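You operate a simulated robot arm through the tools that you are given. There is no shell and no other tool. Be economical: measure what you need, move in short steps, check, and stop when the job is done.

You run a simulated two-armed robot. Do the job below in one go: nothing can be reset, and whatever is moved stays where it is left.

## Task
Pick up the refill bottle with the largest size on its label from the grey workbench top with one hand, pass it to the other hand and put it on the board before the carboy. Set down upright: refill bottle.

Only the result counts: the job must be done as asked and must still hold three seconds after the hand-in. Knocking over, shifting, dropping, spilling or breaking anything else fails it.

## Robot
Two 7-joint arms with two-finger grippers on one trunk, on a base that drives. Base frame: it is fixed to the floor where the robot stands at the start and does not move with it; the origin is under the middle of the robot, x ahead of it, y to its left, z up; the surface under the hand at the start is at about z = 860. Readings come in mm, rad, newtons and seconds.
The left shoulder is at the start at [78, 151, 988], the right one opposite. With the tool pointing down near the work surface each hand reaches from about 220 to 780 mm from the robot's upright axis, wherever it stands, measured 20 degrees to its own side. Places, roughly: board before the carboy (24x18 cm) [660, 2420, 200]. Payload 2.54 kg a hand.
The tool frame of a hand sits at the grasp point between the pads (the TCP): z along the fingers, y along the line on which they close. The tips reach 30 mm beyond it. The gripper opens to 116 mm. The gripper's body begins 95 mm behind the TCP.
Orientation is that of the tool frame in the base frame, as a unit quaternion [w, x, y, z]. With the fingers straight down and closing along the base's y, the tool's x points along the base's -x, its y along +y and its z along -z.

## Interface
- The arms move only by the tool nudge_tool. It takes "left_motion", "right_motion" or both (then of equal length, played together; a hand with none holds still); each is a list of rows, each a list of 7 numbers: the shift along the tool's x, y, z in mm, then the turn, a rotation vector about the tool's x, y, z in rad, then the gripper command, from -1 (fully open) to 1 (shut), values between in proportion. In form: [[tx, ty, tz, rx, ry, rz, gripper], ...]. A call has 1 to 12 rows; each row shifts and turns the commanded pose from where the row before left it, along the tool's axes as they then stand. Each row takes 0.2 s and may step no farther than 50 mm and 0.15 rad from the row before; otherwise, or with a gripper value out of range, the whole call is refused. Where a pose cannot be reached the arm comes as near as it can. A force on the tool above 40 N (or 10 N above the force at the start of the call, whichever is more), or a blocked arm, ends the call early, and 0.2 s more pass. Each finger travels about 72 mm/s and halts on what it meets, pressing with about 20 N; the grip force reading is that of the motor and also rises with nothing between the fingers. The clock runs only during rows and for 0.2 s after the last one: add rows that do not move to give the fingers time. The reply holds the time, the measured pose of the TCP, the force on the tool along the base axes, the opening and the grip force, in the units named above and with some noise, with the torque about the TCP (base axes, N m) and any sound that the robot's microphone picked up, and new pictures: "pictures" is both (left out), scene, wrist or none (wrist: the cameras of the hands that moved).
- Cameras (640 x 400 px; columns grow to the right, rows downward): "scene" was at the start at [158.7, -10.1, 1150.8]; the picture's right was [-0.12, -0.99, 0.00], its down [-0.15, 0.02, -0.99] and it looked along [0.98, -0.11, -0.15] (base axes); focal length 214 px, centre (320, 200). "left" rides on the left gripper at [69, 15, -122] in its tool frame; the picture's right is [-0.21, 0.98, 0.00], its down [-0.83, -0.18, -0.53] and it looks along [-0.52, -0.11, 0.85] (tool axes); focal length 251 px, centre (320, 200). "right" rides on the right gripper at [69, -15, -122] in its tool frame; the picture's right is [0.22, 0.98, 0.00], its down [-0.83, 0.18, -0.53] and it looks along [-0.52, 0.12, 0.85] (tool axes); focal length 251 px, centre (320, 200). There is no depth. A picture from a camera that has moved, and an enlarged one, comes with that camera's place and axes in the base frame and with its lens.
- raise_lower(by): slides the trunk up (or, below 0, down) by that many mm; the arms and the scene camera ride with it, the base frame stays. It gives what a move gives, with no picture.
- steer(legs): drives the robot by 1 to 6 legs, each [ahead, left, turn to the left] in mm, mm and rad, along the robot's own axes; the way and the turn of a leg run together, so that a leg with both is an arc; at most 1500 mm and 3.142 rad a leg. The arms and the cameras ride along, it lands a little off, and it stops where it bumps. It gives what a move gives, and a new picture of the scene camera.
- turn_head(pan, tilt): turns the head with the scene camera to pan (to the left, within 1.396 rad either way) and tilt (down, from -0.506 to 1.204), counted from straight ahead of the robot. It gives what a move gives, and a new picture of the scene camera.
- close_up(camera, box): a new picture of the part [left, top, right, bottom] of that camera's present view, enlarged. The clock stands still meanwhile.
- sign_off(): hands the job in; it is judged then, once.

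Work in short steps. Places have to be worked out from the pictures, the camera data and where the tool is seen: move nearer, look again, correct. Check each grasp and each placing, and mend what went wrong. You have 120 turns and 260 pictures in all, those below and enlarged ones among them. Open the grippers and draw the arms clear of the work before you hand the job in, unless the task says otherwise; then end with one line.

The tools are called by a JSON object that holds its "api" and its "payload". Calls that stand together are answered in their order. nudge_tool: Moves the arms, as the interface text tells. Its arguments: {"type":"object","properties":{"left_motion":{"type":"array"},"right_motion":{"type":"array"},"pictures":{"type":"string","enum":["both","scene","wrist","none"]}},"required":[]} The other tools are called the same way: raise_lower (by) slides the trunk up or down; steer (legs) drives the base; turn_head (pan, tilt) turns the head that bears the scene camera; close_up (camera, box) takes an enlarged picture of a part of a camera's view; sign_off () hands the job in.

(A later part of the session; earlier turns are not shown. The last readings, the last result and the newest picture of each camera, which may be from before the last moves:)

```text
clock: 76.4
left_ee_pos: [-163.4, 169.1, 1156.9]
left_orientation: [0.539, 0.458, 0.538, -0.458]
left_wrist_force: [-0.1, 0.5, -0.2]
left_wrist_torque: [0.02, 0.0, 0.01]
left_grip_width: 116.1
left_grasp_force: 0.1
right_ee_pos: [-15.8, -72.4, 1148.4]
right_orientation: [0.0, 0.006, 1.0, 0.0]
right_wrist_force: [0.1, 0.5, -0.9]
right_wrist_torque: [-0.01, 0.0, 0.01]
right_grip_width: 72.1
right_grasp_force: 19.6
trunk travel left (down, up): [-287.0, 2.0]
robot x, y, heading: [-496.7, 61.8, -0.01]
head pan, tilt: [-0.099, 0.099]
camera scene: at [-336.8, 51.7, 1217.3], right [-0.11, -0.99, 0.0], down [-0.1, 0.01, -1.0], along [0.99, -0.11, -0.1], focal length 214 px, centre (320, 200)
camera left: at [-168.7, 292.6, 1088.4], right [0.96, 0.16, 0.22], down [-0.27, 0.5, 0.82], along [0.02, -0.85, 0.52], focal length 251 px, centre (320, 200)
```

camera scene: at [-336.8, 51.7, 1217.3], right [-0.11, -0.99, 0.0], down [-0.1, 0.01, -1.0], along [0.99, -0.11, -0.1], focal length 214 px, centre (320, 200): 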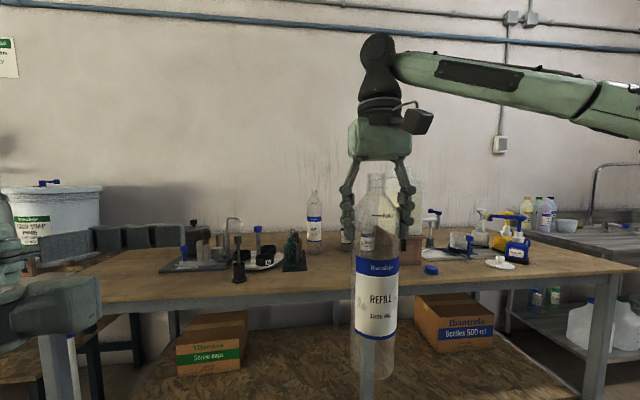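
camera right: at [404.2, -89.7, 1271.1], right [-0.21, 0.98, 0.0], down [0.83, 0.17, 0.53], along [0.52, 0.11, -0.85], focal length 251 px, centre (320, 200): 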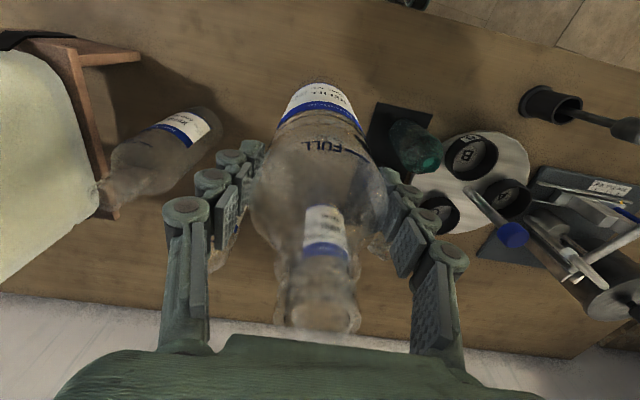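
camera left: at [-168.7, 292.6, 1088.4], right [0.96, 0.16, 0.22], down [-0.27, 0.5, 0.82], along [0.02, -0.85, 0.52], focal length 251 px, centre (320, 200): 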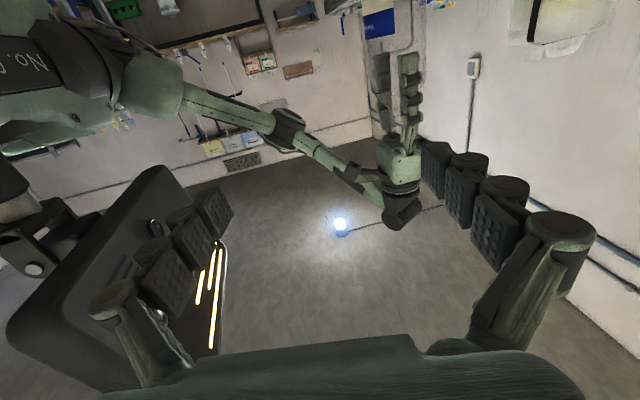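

The left hand is level, pointing (0.16, −0.99, 0). Next I bring it to ~130 mm short of the bottle at z≈1064.

{"api": "nudge_tool", "payload": {"left_motion": [[31, 35, 0, 0, 0, 0, -1], [31, 35, 0, 0, 0, 0, -1], [31, 35, 0, 0, 0, 0, -1], [0, 0, 44, 0, 0, 0, -1], [0, 0, 44, 0, 0, 0, -1], [0, 0, 44, 0, 0, 0, -1], [0, 0, 0, 0, 0, 0, -1]]}}

```text
clock: 78.0
left_ee_pos: [-152.5, 95.0, 1153.5]
left_orientation: [0.538, 0.459, 0.538, -0.458]
left_wrist_force: [-0.2, -0.2, 0.0]
left_wrist_torque: [-0.03, 0.0, -0.01]
left_grip_width: 115.9
left_grasp_force: 0.1
left hand out of reach, approached as far as the arm can: row 1, 2, 3, 4, 5, 6
right_ee_pos: [-15.7, -71.3, 1148.7]
right_orientation: [0.0, 0.006, 1.0, -0.001]
right_wrist_force: [0.2, -0.6, -0.9]
right_wrist_torque: [0.01, 0.03, 0.03]
right_grip_width: 71.9
right_grasp_force: 20.0
trunk travel left (down, up): [-287.0, 2.0]
robot x, y, heading: [-495.7, 62.6, -0.012]
head pan, tilt: [-0.099, 0.099]
camera scene: at [-336.7, 51.9, 1217.2], right [-0.11, -0.99, 0.0], down [-0.1, 0.01, -1.0], along [0.99, -0.11, -0.1], focal length 214 px, centre (320, 200)
camera left: at [-157.1, 218.7, 1084.6], right [0.96, 0.15, 0.22], down [-0.26, 0.5, 0.83], along [0.02, -0.85, 0.52], focal length 251 px, centre (320, 200)
```

scene: 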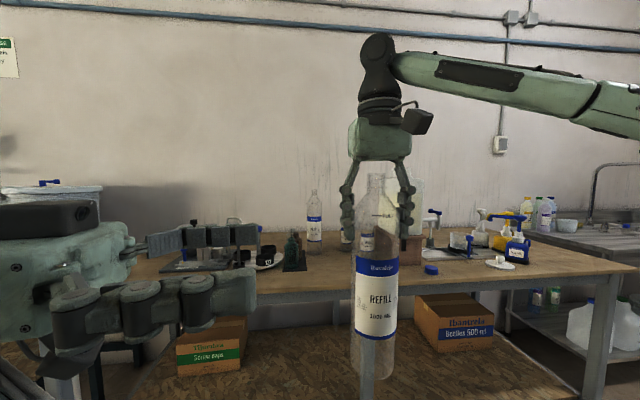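
left: 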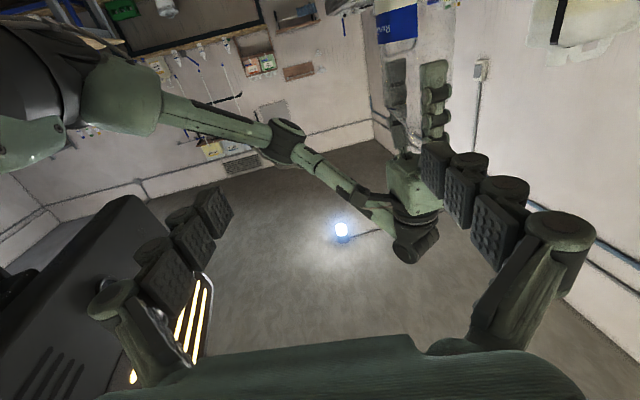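

This inward-pointing pose is at the arm's limits. A more forward-pointing left hand is more natural, so I swing its yaw back toward straight ahead while moving it forward and left, clear of the bottle.

{"api": "nudge_tool", "payload": {"left_motion": [[0, 21, -7, -0.14, 0, 0, -1], [0, 22, -4, -0.14, 0, 0, -1], [0, 22, 0, -0.14, 0, 0, -1], [0, 22, 3, -0.14, 0, 0, -1], [0, 22, 6, -0.14, 0, 0, -1], [0, 21, 9, -0.14, 0, 0, -1], [0, 19, 11, -0.14, 0, 0, -1], [0, 17, 14, -0.14, 0, 0, -1], [0, 0, 0, 0, 0, 0, -1]]}}

```text
clock: 80.0
left_ee_pos: [45.6, 177.1, 1171.3]
left_orientation: [0.7, 0.101, 0.699, -0.101]
left_wrist_force: [0.5, 0.7, -0.1]
left_wrist_torque: [0.0, 0.0, -0.01]
left_grip_width: 116.3
left_grasp_force: 0.1
left hand out of reach, approached as far as the arm can: row 1, 2, 3, 4, 6
right_ee_pos: [-15.6, -72.3, 1149.4]
right_orientation: [0.0, 0.005, 1.0, 0.0]
right_wrist_force: [0.0, 0.1, 0.3]
right_wrist_torque: [-0.02, -0.03, 0.0]
right_grip_width: 71.8
right_grasp_force: 19.8
trunk travel left (down, up): [-287.0, 2.0]
robot x, y, heading: [-493.2, 59.9, -0.009]
head pan, tilt: [-0.099, 0.099]
camera scene: at [-336.7, 51.5, 1217.2], right [-0.11, -0.99, 0.0], down [-0.1, 0.01, -1.0], along [0.99, -0.11, -0.1], focal length 214 px, centre (320, 200)
camera left: at [-67.1, 227.1, 1102.5], right [0.28, 0.94, 0.21], down [-0.56, -0.02, 0.83], along [0.78, -0.35, 0.52], focal length 251 px, centre (320, 200)
```

scene: 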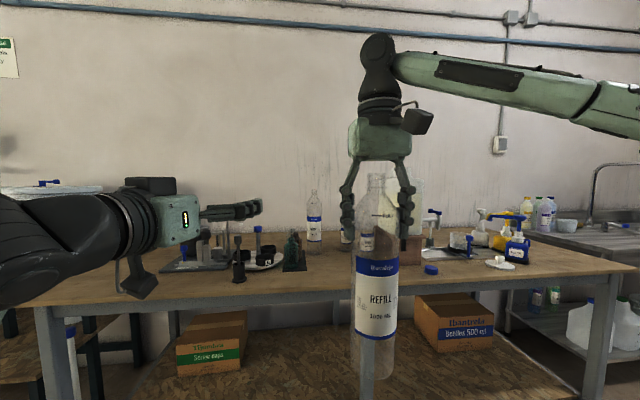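
left: 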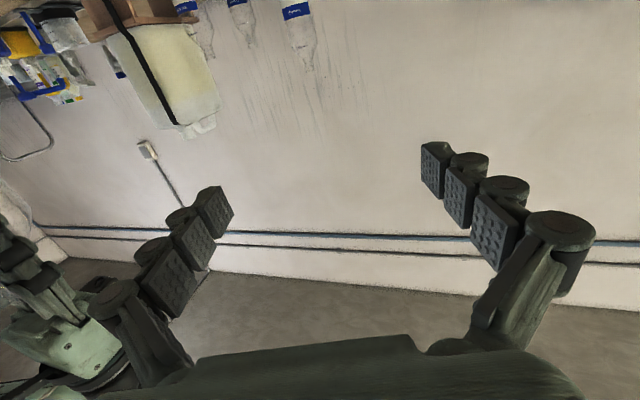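

The left hand is now level, pointing mostly forward. I lower it to z≈885, below the bottle's bottom (≈914), so it can come up around the bottle from beneath.

{"api": "nudge_tool", "payload": {"left_motion": [[41, 0, 0, 0, 0, 0, -1], [41, 0, 0, 0, 0, 0, -1], [41, 0, 0, 0, 0, 0, -1], [41, 0, 0, 0, 0, 0, -1], [41, 0, 0, 0, 0, 0, -1], [41, 0, 0, 0, 0, 0, -1], [41, 0, 0, 0, 0, 0, -1], [0, 0, 0, 0, 0, 0, -1]], "pictures": "none"}}

```text
clock: 81.8
left_ee_pos: [54.8, 176.7, 1104.0]
left_orientation: [0.698, 0.103, 0.701, -0.102]
left_wrist_force: [0.5, 0.8, -0.6]
left_wrist_torque: [0.01, -0.02, -0.01]
left_grip_width: 115.9
left_grasp_force: 0.1
left hand out of reach, approached as far as the arm can: row 1, 2, 3, 4, 5, 6, 7
right_ee_pos: [-15.7, -72.7, 1148.7]
right_orientation: [-0.001, 0.006, 1.0, 0.0]
right_wrist_force: [-0.7, 0.8, -0.2]
right_wrist_torque: [0.02, -0.03, -0.01]
right_grip_width: 72.0
right_grasp_force: 19.4
trunk travel left (down, up): [-287.0, 2.0]
robot x, y, heading: [-493.0, 62.0, -0.013]
head pan, tilt: [-0.099, 0.099]
```

The arm is too folded for a level tool there. I pitch the left tool 45° down instead, which still grips the bottle's body with a horizontal closing line.

{"api": "nudge_tool", "payload": {"left_motion": [[0, 0, 0, 0, 0.131, 0, -1], [0, 0, 0, 0, 0.131, 0, -1], [0, 0, 0, 0, 0.131, 0, -1], [0, 0, 0, 0, 0.131, 0, -1], [0, 0, 0, 0, 0.131, 0, -1], [0, 0, 0, 0, 0.131, 0, -1], [0, 0, 0, 0, 0, 0, -1]], "pictures": "both"}}

```text
clock: 83.4
left_ee_pos: [54.7, 179.0, 1104.1]
left_orientation: [0.377, 0.133, 0.915, -0.054]
left_wrist_force: [-0.6, 0.4, 0.5]
left_wrist_torque: [0.01, -0.03, 0.0]
left_grip_width: 116.0
left_grasp_force: 0.0
right_ee_pos: [-15.7, -72.9, 1148.4]
right_orientation: [0.0, 0.006, 1.0, 0.0]
right_wrist_force: [-0.5, 0.8, -0.5]
right_wrist_torque: [0.01, 0.03, 0.03]
right_grip_width: 72.0
right_grasp_force: 19.5
trunk travel left (down, up): [-287.0, 2.0]
robot x, y, heading: [-496.6, 64.3, -0.008]
head pan, tilt: [-0.099, 0.099]
camera scene: at [-336.7, 51.5, 1217.2], right [-0.11, -0.99, 0.0], down [-0.1, 0.01, -1.0], along [0.99, -0.11, -0.1], focal length 214 px, centre (320, 200)
camera left: at [-69.8, 232.0, 1141.7], right [0.43, 0.89, 0.15], down [0.15, -0.23, 0.96], along [0.89, -0.39, -0.23], focal length 251 px, centre (320, 200)
```

scene: 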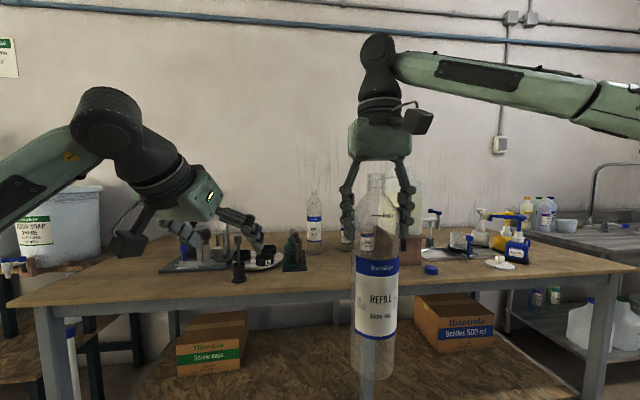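
left: 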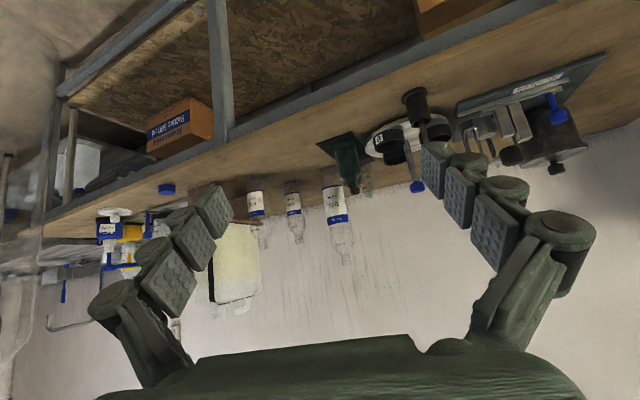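

Pitch is right. To give both arms room I move the bottle 80 mm forward and 100 mm down with the right hand (still well clear of the bench at x≥310).

{"api": "nudge_tool", "payload": {"right_motion": [[0, 0, 25, 0, 0, 0, 1], [-20, 0, 25, 0, 0, 0, 1], [-20, 0, 25, 0, 0, 0, 1], [-20, 0, 25, 0, 0, 0, 1], [-20, 0, 0, 0, 0, 0, 1], [0, 0, 0, 0, 0, 0, 1]], "pictures": "none"}}

{"api": "nudge_tool", "payload": {"left_motion": [[22, -34, 14, 0, 0, 0, -1], [22, -34, 14, 0, 0, 0, -1], [22, -34, 14, 0, 0, 0, -1], [22, -34, 14, 0, 0, 0, -1], [22, -34, 14, 0, 0, 0, -1], [22, -34, 14, 0, 0, 0, -1], [22, -34, 14, 0, 0, 0, -1], [0, 0, 0, 0, 0, 0, -1]]}}

```text
clock: 84.8
left_ee_pos: [55.8, 178.1, 1103.3]
left_orientation: [0.379, 0.133, 0.914, -0.055]
left_wrist_force: [0.7, -0.1, 0.3]
left_wrist_torque: [0.0, -0.01, -0.02]
left_grip_width: 116.0
left_grasp_force: 0.1
right_ee_pos: [56.9, -79.3, 1047.9]
right_orientation: [0.002, 0.008, 1.0, 0.001]
right_wrist_force: [-0.5, -0.1, -0.4]
right_wrist_torque: [0.04, -0.04, 0.02]
right_grip_width: 71.9
right_grasp_force: 19.8
right hand out of reach, approached as far as the arm can: row 5
trunk travel left (down, up): [-287.0, 2.0]
robot x, y, heading: [-491.7, 59.4, -0.011]
head pan, tilt: [-0.099, 0.099]
```

```text
clock: 86.6
left_ee_pos: [-47.4, -40.8, 923.0]
left_orientation: [0.379, 0.133, 0.914, -0.055]
left_wrist_force: [-1.1, 0.3, -0.2]
left_wrist_torque: [0.01, -0.01, 0.0]
left_grip_width: 116.1
left_grasp_force: 0.0
right_ee_pos: [57.3, -79.1, 1046.7]
right_orientation: [0.002, 0.007, 1.0, 0.001]
right_wrist_force: [0.3, -0.2, 0.4]
right_wrist_torque: [-0.01, 0.01, -0.01]
right_grip_width: 72.0
right_grasp_force: 19.8
trunk travel left (down, up): [-287.0, 2.0]
robot x, y, heading: [-495.5, 62.3, -0.007]
head pan, tilt: [-0.099, 0.099]
camera scene: at [-336.7, 51.6, 1217.2], right [-0.11, -0.99, 0.0], down [-0.1, 0.01, -1.0], along [0.99, -0.11, -0.1], focal length 214 px, centre (320, 200)
camera left: at [-173.1, 14.0, 960.9], right [0.42, 0.89, 0.15], down [0.15, -0.23, 0.96], along [0.89, -0.39, -0.23], focal length 251 px, centre (320, 200)
```

scene: 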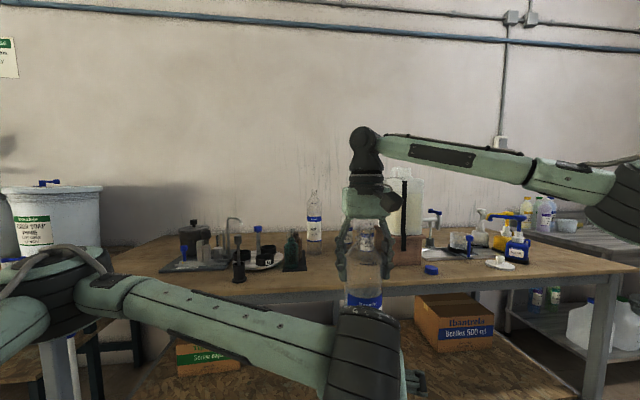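
left: 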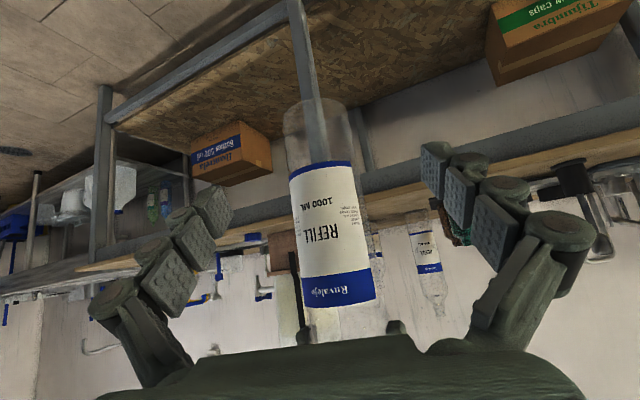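

Geometry and picture agree: the bottle axis is at (57, −78), and the fingers straddle it. I advance the left hand horizontally about 70 mm and look.

{"api": "nudge_tool", "payload": {"left_motion": [[-18, -2, 18, 0, 0, 0, -1], [-18, -2, 18, 0, 0, 0, -1], [-18, -2, 18, 0, 0, 0, -1], [0, 0, 0, 0, 0, 0, -1]]}}

```text
clock: 87.6
left_ee_pos: [22.1, -65.7, 927.7]
left_orientation: [0.379, 0.134, 0.914, -0.055]
left_wrist_force: [0.2, 0.8, 0.3]
left_wrist_torque: [0.04, -0.01, -0.03]
left_grip_width: 115.8
left_grasp_force: 0.1
right_ee_pos: [56.7, -79.8, 1047.6]
right_orientation: [0.001, 0.007, 1.0, 0.001]
right_wrist_force: [0.1, -0.5, -0.8]
right_wrist_torque: [0.03, -0.04, 0.01]
right_grip_width: 72.0
right_grasp_force: 19.7
trunk travel left (down, up): [-287.0, 2.0]
robot x, y, heading: [-496.4, 64.4, -0.014]
head pan, tilt: [-0.099, 0.099]
camera scene: at [-336.8, 51.5, 1217.3], right [-0.11, -0.99, 0.0], down [-0.1, 0.01, -1.0], along [0.99, -0.11, -0.1], focal length 214 px, centre (320, 200)
camera left: at [-103.1, -11.2, 964.9], right [0.43, 0.89, 0.15], down [0.15, -0.23, 0.96], along [0.89, -0.39, -0.23], focal length 251 px, centre (320, 200)
```

scene: 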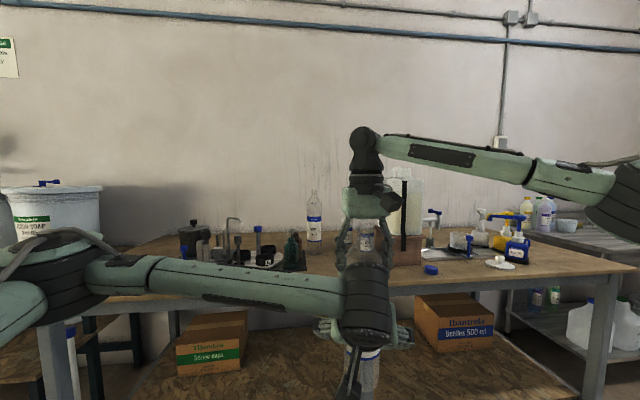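
left: 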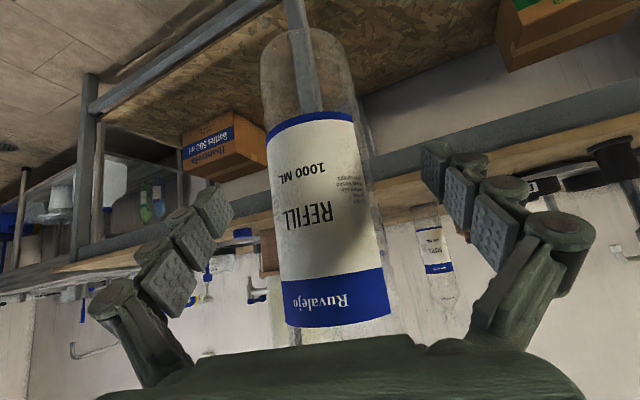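

Now the final ~37 mm forward, so that the bottle axis lies at the left TCP, followed by a check.

{"api": "nudge_tool", "payload": {"left_motion": [[-12, -1.5, 14.5, 0, 0, 0, -1], [-12, -1.5, 14.5, 0, 0, 0, -1], [0, 0, 0, 0, 0, 0, -1]], "pictures": "wrist"}}

```text
clock: 88.4
left_ee_pos: [56.7, -79.7, 922.3]
left_orientation: [0.378, 0.134, 0.914, -0.054]
left_wrist_force: [0.0, 0.1, -0.7]
left_wrist_torque: [-0.01, -0.02, 0.0]
left_grip_width: 116.0
left_grasp_force: 0.1
right_ee_pos: [58.5, -78.5, 1047.1]
right_orientation: [0.001, 0.007, 1.0, 0.001]
right_wrist_force: [-0.3, 0.3, -0.9]
right_wrist_torque: [-0.02, 0.02, 0.0]
right_grip_width: 71.9
right_grasp_force: 19.6
trunk travel left (down, up): [-287.0, 2.0]
robot x, y, heading: [-493.8, 60.2, -0.008]
head pan, tilt: [-0.099, 0.099]
camera left: at [-68.2, -26.3, 960.4], right [0.43, 0.89, 0.15], down [0.15, -0.23, 0.96], along [0.89, -0.39, -0.23], focal length 251 px, centre (320, 200)
```

left: 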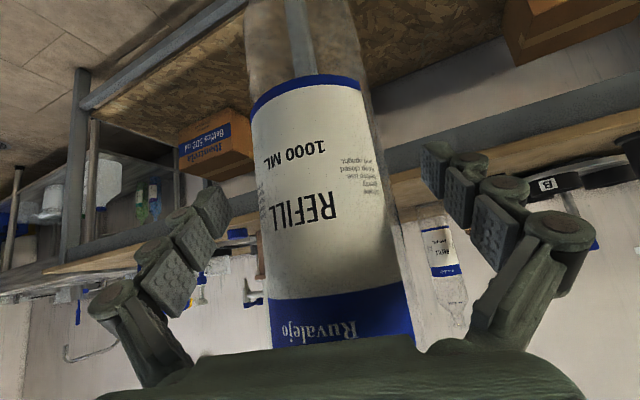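

The bottle is centred at the TCP. I close the left gripper.

{"api": "nudge_tool", "payload": {"left_motion": [[0, 0, 0, 0, 0, 0, 0], [0, 0, 0, 0, 0, 0, 0.5], [0, 0, 0, 0, 0, 0, 1], [0, 0, 0, 0, 0, 0, 1], [0, 0, 0, 0, 0, 0, 1]], "pictures": "wrist"}}

```text
clock: 89.6
left_ee_pos: [58.2, -79.7, 922.6]
left_orientation: [0.379, 0.133, 0.914, -0.054]
left_wrist_force: [-1.5, 10.4, 3.2]
left_wrist_torque: [-0.55, -0.07, 0.03]
left_grip_width: 72.2
left_grasp_force: 20.7
right_ee_pos: [57.4, -79.6, 1046.2]
right_orientation: [0.0, 0.007, 1.0, 0.0]
right_wrist_force: [1.5, -9.1, -3.5]
right_wrist_torque: [-0.68, -0.14, -0.02]
right_grip_width: 71.8
right_grasp_force: 20.3
trunk travel left (down, up): [-287.0, 2.0]
robot x, y, heading: [-495.6, 59.4, -0.01]
head pan, tilt: [-0.099, 0.099]
camera left: at [-68.1, -25.9, 960.6], right [0.42, 0.89, 0.15], down [0.15, -0.23, 0.96], along [0.89, -0.38, -0.23], focal length 251 px, centre (320, 200)
```

left: 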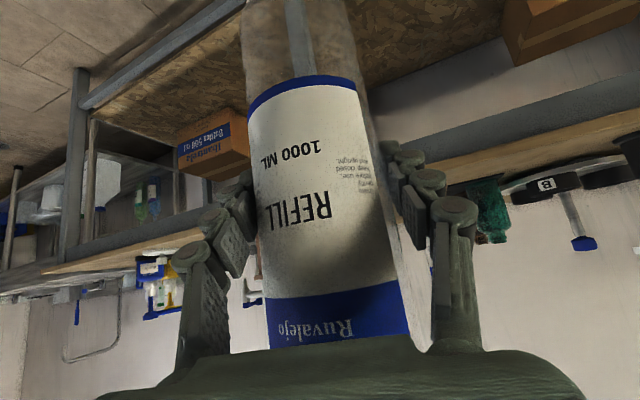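

Both hold it, with a ~10 N side load between them. I ease the left hand 3 mm toward +y to relieve it.

{"api": "nudge_tool", "payload": {"left_motion": [[0, 3, 0, 0, 0, 0, 1], [0, 0, 0, 0, 0, 0, 1]], "pictures": "none"}}

```text
clock: 90.2
left_ee_pos: [57.5, -77.2, 923.9]
left_orientation: [0.38, 0.134, 0.914, -0.056]
left_wrist_force: [1.2, -1.1, -0.6]
left_wrist_torque: [-0.14, 0.04, 0.11]
left_grip_width: 72.2
left_grasp_force: 19.7
right_ee_pos: [57.3, -79.1, 1048.7]
right_orientation: [0.0, 0.006, 1.0, 0.002]
right_wrist_force: [-1.3, 0.8, -0.6]
right_wrist_torque: [0.14, 0.08, -0.14]
right_grip_width: 71.7
right_grasp_force: 20.3
trunk travel left (down, up): [-287.0, 2.0]
robot x, y, heading: [-495.2, 58.0, -0.01]
head pan, tilt: [-0.099, 0.099]
```

Side load gone. I open the right gripper, the left holding on.

{"api": "nudge_tool", "payload": {"right_motion": [[0, 0, 0, 0, 0, 0, 0.3], [0, 0, 0, 0, 0, 0, -0.3], [0, 0, 0, 0, 0, 0, -1], [0, 0, 0, 0, 0, 0, -1], [0, 0, 0, 0, 0, 0, -1]], "left_motion": [[0, 0, 0, 0, 0, 0, 1], [0, 0, 0, 0, 0, 0, 1], [0, 0, 0, 0, 0, 0, 1], [0, 0, 0, 0, 0, 0, 1], [0, 0, 0, 0, 0, 0, 1]]}}

```text
clock: 91.4
left_ee_pos: [56.5, -77.2, 922.9]
left_orientation: [0.379, 0.134, 0.914, -0.056]
left_wrist_force: [1.0, 0.2, -0.2]
left_wrist_torque: [-0.01, 0.02, 0.0]
left_grip_width: 72.0
left_grasp_force: 19.9
right_ee_pos: [56.8, -78.8, 1046.5]
right_orientation: [0.0, 0.006, 1.0, 0.001]
right_wrist_force: [-0.1, -0.2, 0.3]
right_wrist_torque: [-0.02, 0.03, 0.0]
right_grip_width: 115.8
right_grasp_force: 0.1
trunk travel left (down, up): [-287.0, 2.0]
robot x, y, heading: [-495.3, 58.6, -0.011]
head pan, tilt: [-0.099, 0.099]
camera scene: at [-336.7, 51.4, 1217.2], right [-0.11, -0.99, 0.0], down [-0.1, 0.01, -1.0], along [0.99, -0.11, -0.1], focal length 214 px, centre (320, 200)
camera right: at [-13.7, -93.8, 1169.5], right [-0.2, 0.98, 0.0], down [0.83, 0.17, 0.54], along [0.52, 0.11, -0.84], focal length 251 px, centre (320, 200)
camera left: at [-67.9, -23.1, 961.3], right [0.42, 0.89, 0.15], down [0.15, -0.23, 0.96], along [0.89, -0.39, -0.23], focal length 251 px, centre (320, 200)
```

scene: 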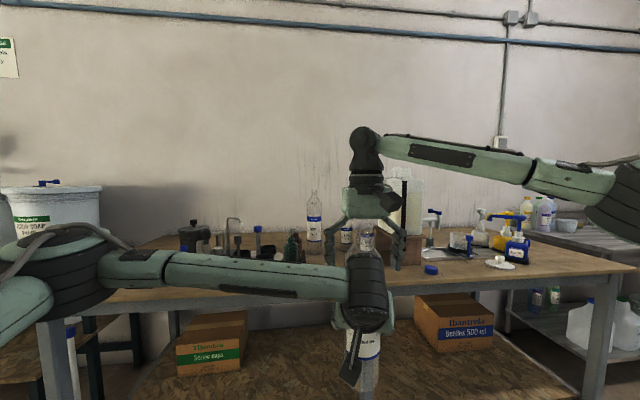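
right: 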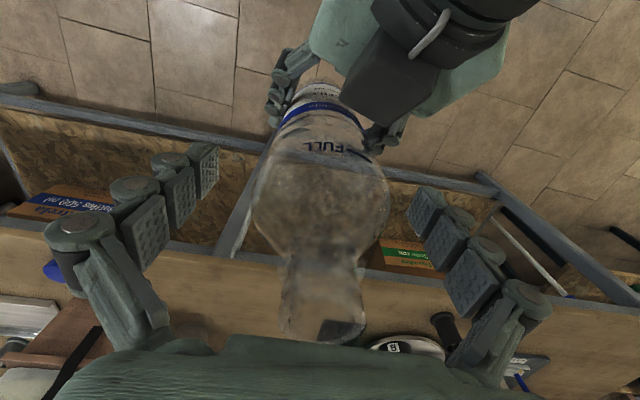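
left: 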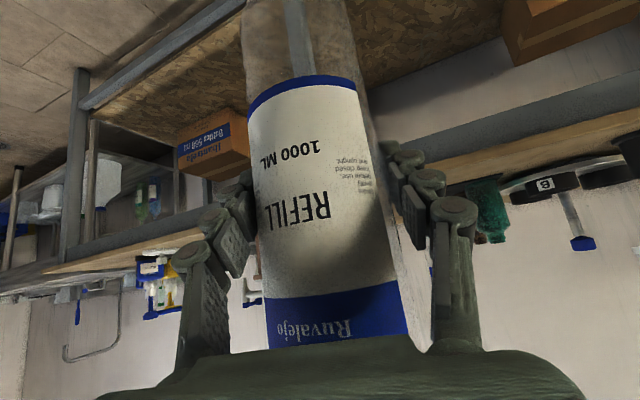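

Transfer done: the left hand holds it alone. Since the right can't rise much there, I lower the left hand straight down 130 mm out of the right gripper.

{"api": "nudge_tool", "payload": {"left_motion": [[14, 0, 14, 0, 0, 0, 1], [14, 0, 14, 0, 0, 0, 1], [14, 0, 14, 0, 0, 0, 1], [0, 0, 0, 0, 0, 0, 1]], "pictures": "none"}}

```text
clock: 92.4
left_ee_pos: [55.6, -78.4, 861.7]
left_orientation: [0.379, 0.133, 0.914, -0.055]
left_wrist_force: [-0.4, 0.5, 0.4]
left_wrist_torque: [0.02, -0.05, -0.02]
left_grip_width: 72.2
left_grasp_force: 19.9
right_ee_pos: [56.2, -79.6, 1047.5]
right_orientation: [0.001, 0.007, 1.0, 0.001]
right_wrist_force: [-0.5, 1.0, 0.1]
right_wrist_torque: [0.03, 0.02, 0.0]
right_grip_width: 116.3
right_grasp_force: 0.1
trunk travel left (down, up): [-287.0, 2.0]
robot x, y, heading: [-496.0, 61.3, -0.014]
head pan, tilt: [-0.099, 0.099]
```

{"api": "nudge_tool", "payload": {"left_motion": [[14, 0, 14, 0, 0, 0, 1], [14, 0, 14, 0, 0, 0, 1], [14, 0, 14, 0, 0, 0, 1], [14, 0, 14, 0, 0, 0, 1], [0, 0, 0, 0, 0, 0, 1]]}}

```text
clock: 93.6
left_ee_pos: [56.5, -76.2, 783.5]
left_orientation: [0.378, 0.134, 0.915, -0.055]
left_wrist_force: [0.6, 0.5, 0.8]
left_wrist_torque: [-0.03, 0.0, 0.01]
left_grip_width: 72.2
left_grasp_force: 20.3
right_ee_pos: [58.1, -78.3, 1047.4]
right_orientation: [0.001, 0.007, 1.0, 0.001]
right_wrist_force: [0.0, 0.0, -0.4]
right_wrist_torque: [-0.02, -0.01, -0.04]
right_grip_width: 116.1
right_grasp_force: 0.1
trunk travel left (down, up): [-287.0, 2.0]
robot x, y, heading: [-493.3, 63.0, -0.013]
head pan, tilt: [-0.099, 0.099]
camera scene: at [-336.7, 51.4, 1217.2], right [-0.11, -0.99, 0.0], down [-0.1, 0.01, -1.0], along [0.99, -0.11, -0.1], focal length 214 px, centre (320, 200)
camera left: at [-68.9, -22.9, 821.4], right [0.43, 0.89, 0.15], down [0.15, -0.23, 0.96], along [0.89, -0.39, -0.23], focal length 251 px, centre (320, 200)
```

scene: 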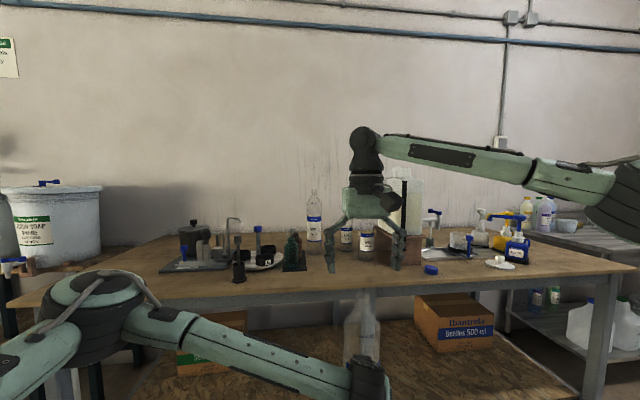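
left: 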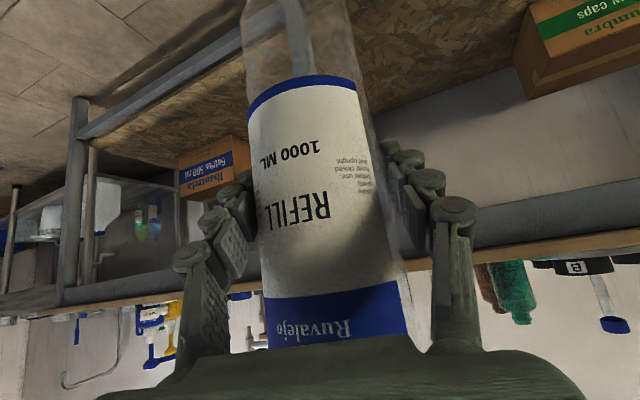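

The bottle is clear below the right hand. I retract the right hand back and right, and bring the left hand with the bottle to the robot's left-front for the drive.

{"api": "nudge_tool", "payload": {"left_motion": [[13.6, 35.2, -13.4, 0, 0, 0, 1], [13.6, 35.2, -13.4, 0, 0, 0, 1], [13.6, 35.2, -13.4, 0, 0, 0, 1], [13.6, 35.2, -13.4, 0, 0, 0, 1], [13.6, 35.2, -13.4, 0, 0, 0, 1], [13.6, 35.2, -13.4, 0, 0, 0, 1], [0, 0, 0, 0, 0, 0, 1]], "right_motion": [[25, -25, -15, 0, 0, 0, -1], [25, -25, -15, 0, 0, 0, -1], [25, -25, -15, 0, 0, 0, -1], [25, -25, -10, 0, 0, 0, -1], [25, -25, -10, 0, 0, 0, -1], [25, -25, 0, 0, 0, 0, -1], [0, 0, 0, 0, 0, 0, -1]], "pictures": "scene"}}

{"api": "steer", "payload": {"legs": [[0, 0, 0.012], [0, 1200, 0], [0, 1050, 0]]}}

{"api": "turn_head", "payload": {"pan": 0.1, "tilt": 0.55}}

```text
clock: 95.2
left_ee_pos: [6.0, 155.1, 782.2]
left_orientation: [0.378, 0.134, 0.914, -0.056]
left_wrist_force: [-0.8, 0.2, 0.8]
left_wrist_torque: [-0.03, 0.04, 0.01]
left_grip_width: 72.0
left_grasp_force: 19.9
right_ee_pos: [-93.3, -228.4, 1110.3]
right_orientation: [0.001, 0.007, 1.0, 0.0]
right_wrist_force: [0.3, -0.5, -0.5]
right_wrist_torque: [-0.01, 0.0, -0.01]
right_grip_width: 116.2
right_grasp_force: 0.1
trunk travel left (down, up): [-287.0, 2.0]
robot x, y, heading: [-493.7, 59.8, -0.014]
head pan, tilt: [-0.099, 0.099]
camera scene: at [-336.4, 51.4, 1217.2], right [-0.11, -0.99, 0.0], down [-0.1, 0.01, -0.99], along [0.99, -0.11, -0.1], focal length 214 px, centre (320, 200)
```

scene: 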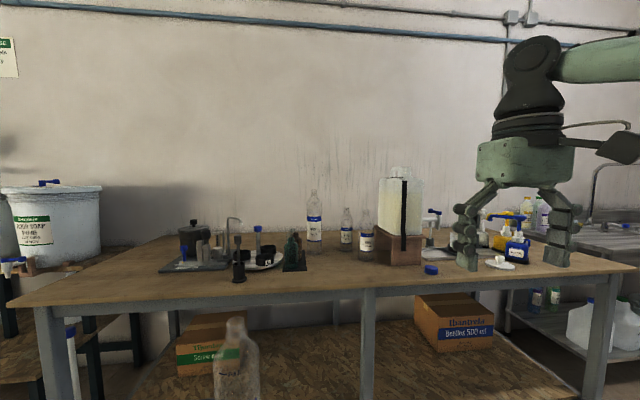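

```text
clock: 117.4
left_ee_pos: [-41.1, 2435.5, 780.8]
left_orientation: [0.38, 0.111, 0.917, -0.046]
left_wrist_force: [-0.4, -0.7, 0.7]
left_wrist_torque: [-0.01, -0.01, 0.0]
left_grip_width: 72.0
left_grasp_force: 20.0
right_ee_pos: [-120.8, 2047.6, 1111.8]
right_orientation: [0.0, -0.019, 1.0, -0.001]
right_wrist_force: [-0.4, 0.4, -0.3]
right_wrist_torque: [-0.02, -0.02, 0.0]
right_grip_width: 115.9
right_grasp_force: 0.0
trunk travel left (down, up): [-287.0, 2.0]
robot x, y, heading: [-536.4, 2315.4, 0.036]
head pan, tilt: [-0.099, 0.099]
camera scene: at [-378.5, 2314.5, 1217.2], right [-0.06, -1.0, 0.0], down [-0.1, 0.01, -1.0], along [0.99, -0.06, -0.1], focal length 214 px, centre (320, 200)
```

scene: 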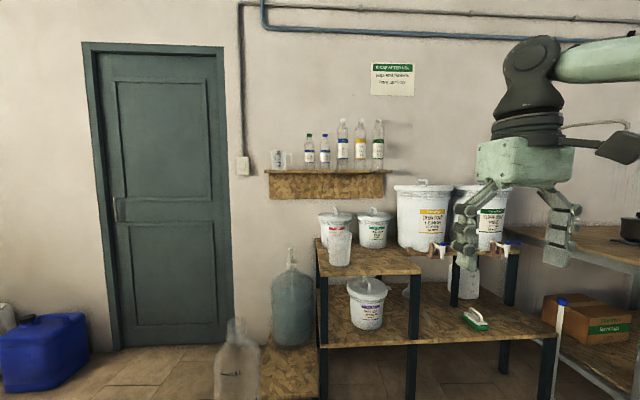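

```text
clock: 118.3
left_ee_pos: [-41.4, 2435.2, 781.0]
left_orientation: [0.38, 0.109, 0.917, -0.045]
left_wrist_force: [0.4, -0.1, -0.9]
left_wrist_torque: [-0.03, 0.01, -0.01]
left_grip_width: 71.8
left_grasp_force: 20.1
right_ee_pos: [-120.1, 2046.5, 1111.3]
right_orientation: [0.0, -0.02, 1.0, -0.001]
right_wrist_force: [0.8, 0.7, -0.8]
right_wrist_torque: [-0.01, 0.0, 0.0]
right_grip_width: 115.8
right_grasp_force: 0.1
trunk travel left (down, up): [-287.0, 2.0]
robot x, y, heading: [-536.4, 2316.4, 0.038]
head pan, tilt: [0.099, 0.55]
camera scene: at [-381.4, 2332.4, 1175.7], right [0.14, -0.99, 0.0], down [-0.52, -0.07, -0.85], along [0.84, 0.12, -0.52], focal length 214 px, centre (320, 200)
```

scene: 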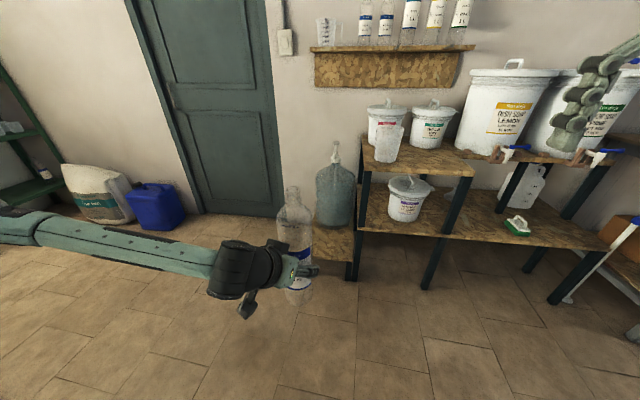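

The bottle hangs upright. I tuck the right hand back so it stays clear of the rack, and zoom on the step.

{"api": "nudge_tool", "payload": {"right_motion": [[35, 0, 0, 0, 0, 0, -1], [35, 0, 0, 0, 0, 0, -1], [35, -10, 0, 0, 0, 0, -1], [25, -10, 0, 0, 0, 0, -1], [0, 0, 0, 0, 0, 0, -1]], "pictures": "none"}}

{"api": "close_up", "payload": {"camera": "scene", "box": [260, 130, 400, 310]}}

```text
clock: 119.5
left_ee_pos: [-41.7, 2434.6, 781.8]
left_orientation: [0.38, 0.11, 0.917, -0.045]
left_wrist_force: [-0.9, -0.4, 0.3]
left_wrist_torque: [-0.01, 0.0, 0.02]
left_grip_width: 71.6
left_grasp_force: 20.1
right_ee_pos: [-251.0, 2022.4, 1109.6]
right_orientation: [0.0, -0.019, 1.0, 0.0]
right_wrist_force: [0.1, 0.7, -0.4]
right_wrist_torque: [-0.03, -0.01, -0.02]
right_grip_width: 116.2
right_grasp_force: 0.0
trunk travel left (down, up): [-287.0, 2.0]
robot x, y, heading: [-531.3, 2319.8, 0.04]
head pan, tilt: [0.099, 0.55]
```

```text
2.22 times, centred on (330, 220) of scene
camera zoom: at [-381.4, 2332.5, 1175.6], right [0.14, -0.99, 0.0], down [-0.52, -0.07, -0.85], along [0.84, 0.12, -0.52], focal length 477 px, centre (298, 156)
```

zoom: 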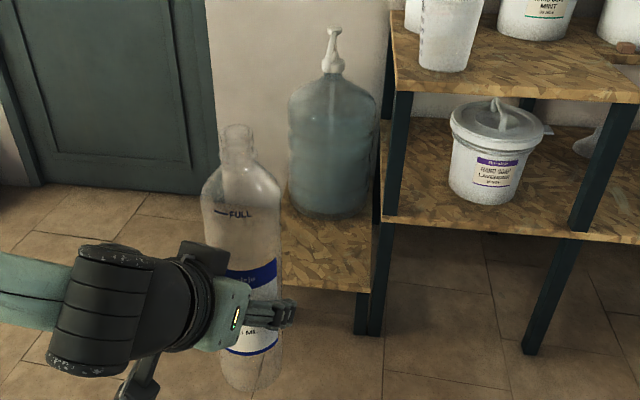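

Step: front edge x≈532, right edge y≈2264 (rack post), carboy front x≈843. I straighten the heading and drive 600 mm ahead, with the bottle still high (bottom z≈670).

{"api": "steer", "payload": {"legs": [[0, 0, -0.038], [600, 0, 0]]}}

{"api": "turn_head", "payload": {"pan": 0.3, "tilt": 0.8}}

```text
clock: 123.2
left_ee_pos: [565.3, 2414.3, 781.6]
left_orientation: [0.379, 0.13, 0.914, -0.054]
left_wrist_force: [0.3, -0.6, -0.2]
left_wrist_torque: [0.01, -0.02, 0.01]
left_grip_width: 71.8
left_grasp_force: 20.0
right_ee_pos: [337.6, 2009.7, 1109.4]
right_orientation: [0.0, 0.001, 1.0, 0.0]
right_wrist_force: [0.4, 0.3, 0.1]
right_wrist_torque: [0.0, -0.05, -0.01]
right_grip_width: 115.8
right_grasp_force: 0.0
trunk travel left (down, up): [-287.0, 2.0]
robot x, y, heading: [58.6, 2314.7, -0.009]
head pan, tilt: [0.099, 0.55]
camera scene: at [220.7, 2325.7, 1175.5], right [0.1, -1.0, 0.0], down [-0.52, -0.05, -0.85], along [0.85, 0.08, -0.52], focal length 214 px, centre (320, 200)
```

scene: 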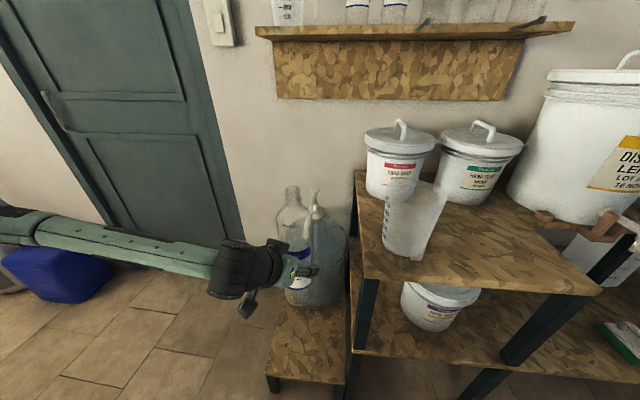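

```text
clock: 124.0
left_ee_pos: [564.8, 2413.5, 782.7]
left_orientation: [0.379, 0.13, 0.915, -0.054]
left_wrist_force: [0.3, 0.4, 0.0]
left_wrist_torque: [-0.01, 0.02, -0.02]
left_grip_width: 71.7
left_grasp_force: 19.9
right_ee_pos: [337.0, 2009.4, 1108.1]
right_orientation: [-0.001, 0.002, 1.0, 0.0]
right_wrist_force: [-0.4, 0.0, -0.6]
right_wrist_torque: [0.01, -0.01, 0.0]
right_grip_width: 115.8
right_grasp_force: 0.1
trunk travel left (down, up): [-287.0, 2.0]
robot x, y, heading: [66.9, 2314.3, -0.006]
head pan, tilt: [0.3, 0.799]
camera scene: at [208.2, 2340.6, 1154.3], right [0.29, -0.96, 0.0], down [-0.69, -0.21, -0.7], along [0.67, 0.2, -0.72], focal length 214 px, centre (320, 200)
```

scene: 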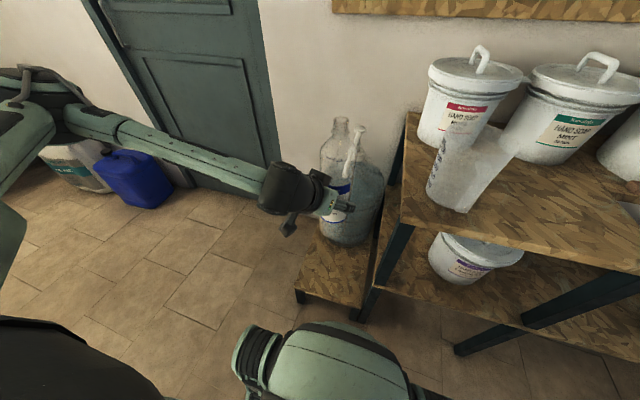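

The bottle is above the front of the step. I lower the trunk 270 mm (bottle bottom to ≈400), then look.

{"api": "raise_lower", "payload": {"by": -270}}

{"api": "turn_head", "payload": {"pan": 0.2, "tilt": 0.7}}

```text
clock: 126.8
left_ee_pos: [565.4, 2413.6, 511.0]
left_orientation: [0.379, 0.13, 0.915, -0.054]
left_wrist_force: [-0.8, 0.2, 0.2]
left_wrist_torque: [-0.03, -0.03, -0.02]
left_grip_width: 71.9
left_grasp_force: 20.0
right_ee_pos: [336.9, 2009.7, 839.2]
right_orientation: [-0.001, 0.001, 1.0, 0.0]
right_wrist_force: [0.0, 0.7, 0.5]
right_wrist_torque: [0.04, 0.03, 0.04]
right_grip_width: 116.0
right_grasp_force: 0.0
trunk travel left (down, up): [-17.0, 272.0]
robot x, y, heading: [61.5, 2316.5, -0.005]
head pan, tilt: [0.3, 0.799]
```

```text
clock: 127.4
left_ee_pos: [565.2, 2414.1, 512.5]
left_orientation: [0.379, 0.13, 0.915, -0.054]
left_wrist_force: [1.2, -0.3, 0.3]
left_wrist_torque: [0.02, 0.03, 0.01]
left_grip_width: 72.0
left_grasp_force: 20.5
right_ee_pos: [336.5, 2010.3, 839.4]
right_orientation: [0.001, 0.001, 1.0, 0.0]
right_wrist_force: [-0.3, -0.2, 0.5]
right_wrist_torque: [-0.02, -0.03, -0.01]
right_grip_width: 115.9
right_grasp_force: 0.1
trunk travel left (down, up): [-17.0, 272.0]
robot x, y, heading: [62.3, 2317.7, -0.003]
head pan, tilt: [0.201, 0.7]
camera scene: at [214.3, 2333.7, 892.4], right [0.2, -0.98, 0.0], down [-0.63, -0.13, -0.76], along [0.75, 0.15, -0.64], focal length 214 px, centre (320, 200)
```

scene: 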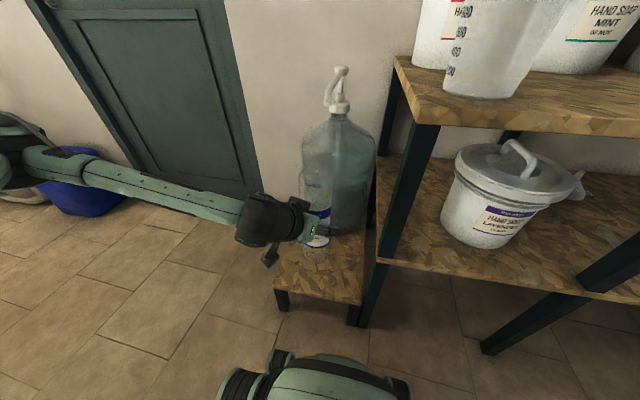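

Clear all round. I move the bottle forward ~95 mm to x≈660 and then lower partway.

{"api": "nudge_tool", "payload": {"left_motion": [[-21.1, 10.8, 21.1, 0, 0, 0, 1], [-21.1, 10.8, 21.1, 0, 0, 0, 1], [-21.1, 10.8, 21.1, 0, 0, 0, 1], [21, 0, 21, 0, 0, 0, 1], [21, 0, 21, 0, 0, 0, 1], [21, 0, 21, 0, 0, 0, 1], [0, 0, 0, 0, 0, 0, 1]]}}

```text
clock: 129.0
left_ee_pos: [660.3, 2420.0, 421.6]
left_orientation: [0.379, 0.13, 0.915, -0.054]
left_wrist_force: [-0.7, -0.3, -0.2]
left_wrist_torque: [0.01, 0.02, 0.04]
left_grip_width: 71.8
left_grasp_force: 20.0
right_ee_pos: [337.7, 2011.0, 839.1]
right_orientation: [0.001, 0.002, 1.0, 0.0]
right_wrist_force: [-0.2, -0.1, -0.1]
right_wrist_torque: [0.01, -0.01, -0.01]
right_grip_width: 116.0
right_grasp_force: 0.1
trunk travel left (down, up): [-17.0, 272.0]
robot x, y, heading: [65.9, 2319.1, -0.004]
head pan, tilt: [0.201, 0.7]
camera scene: at [214.3, 2333.7, 892.4], right [0.2, -0.98, 0.0], down [-0.63, -0.13, -0.76], along [0.75, 0.15, -0.64], focal length 214 px, centre (320, 200)
camera left: at [534.0, 2473.5, 459.7], right [0.42, 0.9, 0.15], down [0.15, -0.23, 0.96], along [0.9, -0.38, -0.23], focal length 251 px, centre (320, 200)
```

scene: 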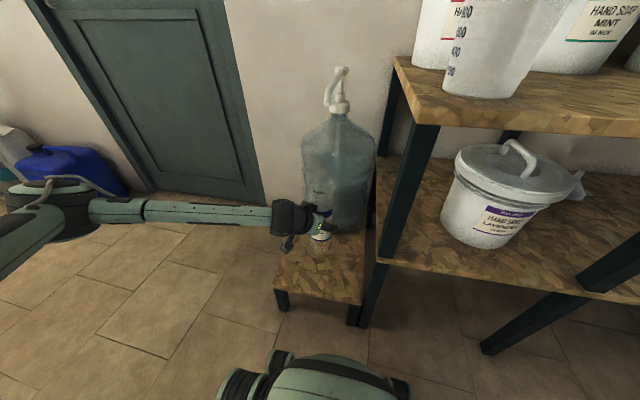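
left: 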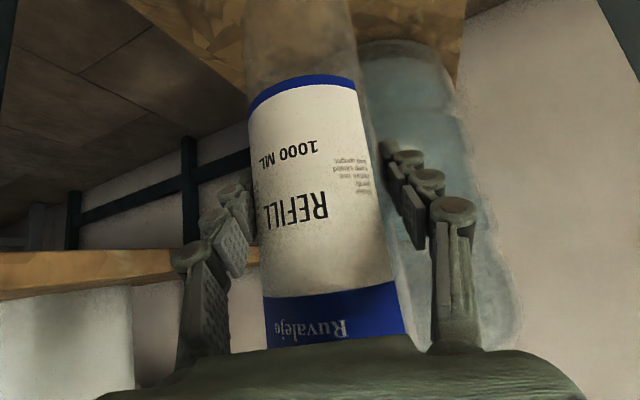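

At (660, 2420), over the middle of the step. I lower 90 mm more.

{"api": "nudge_tool", "payload": {"left_motion": [[16, 0, 16, 0, 0, 0, 1], [16, 0, 16, 0, 0, 0, 1], [16, 0, 16, 0, 0, 0, 1], [16, 0, 16, 0, 0, 0, 1], [0, 0, 0, 0, 0, 0, 1]], "pictures": "scene"}}

{"api": "close_up", "payload": {"camera": "scene", "box": [260, 150, 400, 310]}}

```text
clock: 130.2
left_ee_pos: [659.5, 2423.9, 378.4]
left_orientation: [0.377, 0.13, 0.915, -0.053]
left_wrist_force: [-0.5, 0.5, 0.3]
left_wrist_torque: [-0.04, 0.03, -0.01]
left_grip_width: 71.8
left_grasp_force: 20.0
left hand out of reach, approached as far as the arm can: row 3, 4
right_ee_pos: [337.6, 2009.7, 839.6]
right_orientation: [0.001, 0.001, 1.0, 0.0]
right_wrist_force: [-0.9, 0.4, 0.3]
right_wrist_torque: [-0.02, 0.01, 0.0]
right_grip_width: 115.9
right_grasp_force: 0.1
trunk travel left (down, up): [-17.0, 272.0]
robot x, y, heading: [61.7, 2315.5, -0.009]
head pan, tilt: [0.201, 0.7]
camera scene: at [214.3, 2333.7, 892.4], right [0.2, -0.98, 0.0], down [-0.63, -0.13, -0.76], along [0.75, 0.15, -0.64], focal length 214 px, centre (320, 200)
```

scene: 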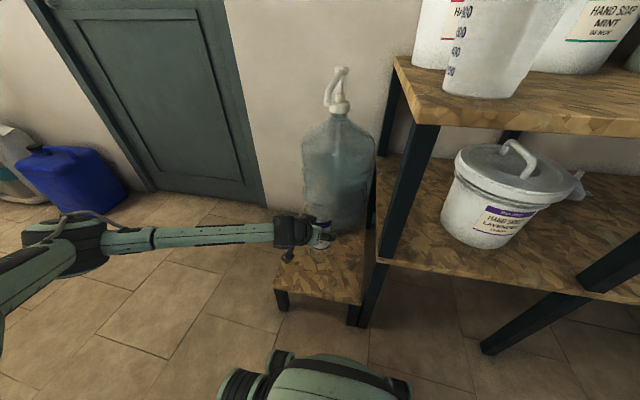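

```text
2.50 times, centred on (330, 230) of scene
camera zoom: at [214.3, 2333.7, 892.4], right [0.2, -0.98, 0.0], down [-0.63, -0.13, -0.76], along [0.75, 0.15, -0.64], focal length 536 px, centre (295, 125)
```

zoom: 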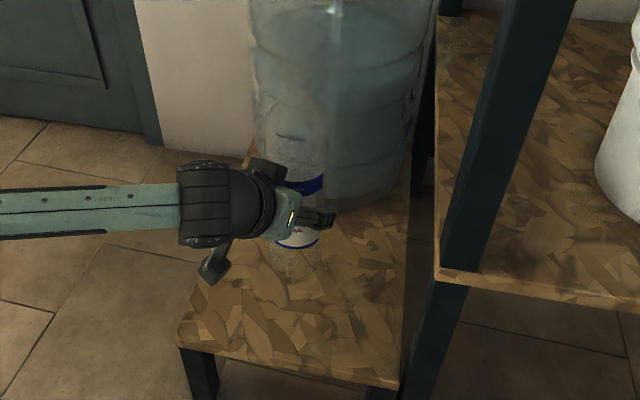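

Reach limit at z≈378 (bottle bottom ≈268). The forearm comes in from the left, so I yaw the hand about the vertical bottle axis to align with it, then lower the remaining trunk travel.

{"api": "nudge_tool", "payload": {"left_motion": [[-7, 0, -7, 0.07, 0, 0.07, 1], [-7, 0, -7, 0.07, 0, 0.07, 1], [0, 0, 0, 0.07, 0, 0.07, 1], [0, 0, 0, 0.07, 0, 0.07, 1], [0, 0, 0, 0.07, 0, 0.07, 1], [0, 0, 0, 0.07, 0, 0.07, 1], [0, 0, 0, 0, 0, 0, 1]], "pictures": "none"}}

{"api": "raise_lower", "payload": {"by": -16}}

{"api": "nudge_tool", "payload": {"left_motion": [[14, 0, 14, 0, 0, 0, 1], [14, 0, 14, 0, 0, 0, 1], [14, 0, 14, 0, 0, 0, 1], [0, 0, 0, 0, 0, 0, 1]], "pictures": "scene"}}

```text
clock: 131.8
left_ee_pos: [660.4, 2422.1, 398.1]
left_orientation: [0.347, 0.391, 0.837, -0.162]
left_wrist_force: [-0.5, 0.1, -0.9]
left_wrist_torque: [0.02, 0.02, -0.02]
left_grip_width: 72.0
left_grasp_force: 19.5
right_ee_pos: [337.0, 2010.2, 838.7]
right_orientation: [0.0, 0.002, 1.0, 0.0]
right_wrist_force: [0.1, 0.5, 1.0]
right_wrist_torque: [0.0, -0.02, -0.01]
right_grip_width: 116.3
right_grasp_force: 0.1
trunk travel left (down, up): [-17.0, 272.0]
robot x, y, heading: [66.1, 2316.4, -0.003]
head pan, tilt: [0.201, 0.7]
```

```text
clock: 132.5
left_ee_pos: [661.1, 2422.0, 382.9]
left_orientation: [0.347, 0.392, 0.837, -0.163]
left_wrist_force: [0.6, -0.6, 0.6]
left_wrist_torque: [0.0, 0.03, 0.01]
left_grip_width: 72.0
left_grasp_force: 20.1
right_ee_pos: [338.0, 2009.8, 823.4]
right_orientation: [0.001, 0.001, 1.0, 0.0]
right_wrist_force: [-0.4, -0.5, -1.0]
right_wrist_torque: [0.02, 0.0, 0.01]
right_grip_width: 116.0
right_grasp_force: 0.0
trunk travel left (down, up): [-1.0, 288.0]
robot x, y, heading: [66.3, 2314.2, -0.004]
head pan, tilt: [0.201, 0.7]
```

```text
clock: 133.5
left_ee_pos: [658.7, 2422.0, 322.7]
left_orientation: [0.347, 0.392, 0.836, -0.162]
left_wrist_force: [0.0, -0.1, -0.4]
left_wrist_torque: [0.03, 0.0, 0.06]
left_grip_width: 71.9
left_grasp_force: 19.7
right_ee_pos: [337.9, 2009.0, 823.0]
right_orientation: [-0.001, 0.001, 1.0, -0.001]
right_wrist_force: [0.3, 0.5, 0.2]
right_wrist_torque: [-0.03, -0.01, -0.02]
right_grip_width: 115.9
right_grasp_force: 0.1
trunk travel left (down, up): [-1.0, 288.0]
robot x, y, heading: [62.5, 2318.4, -0.0]
head pan, tilt: [0.201, 0.7]
camera scene: at [214.3, 2333.7, 876.4], right [0.2, -0.98, 0.0], down [-0.63, -0.13, -0.76], along [0.75, 0.15, -0.64], focal length 214 px, centre (320, 200)
```

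scene: 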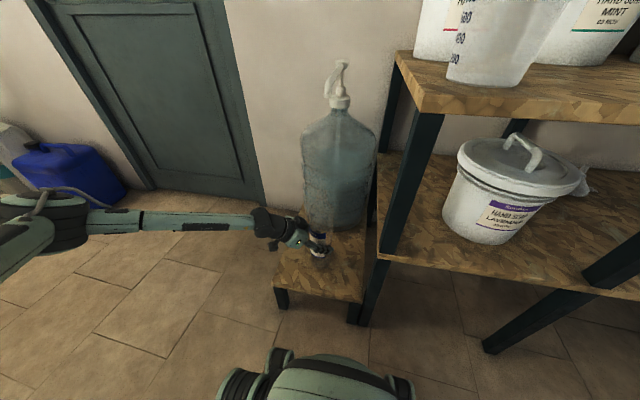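

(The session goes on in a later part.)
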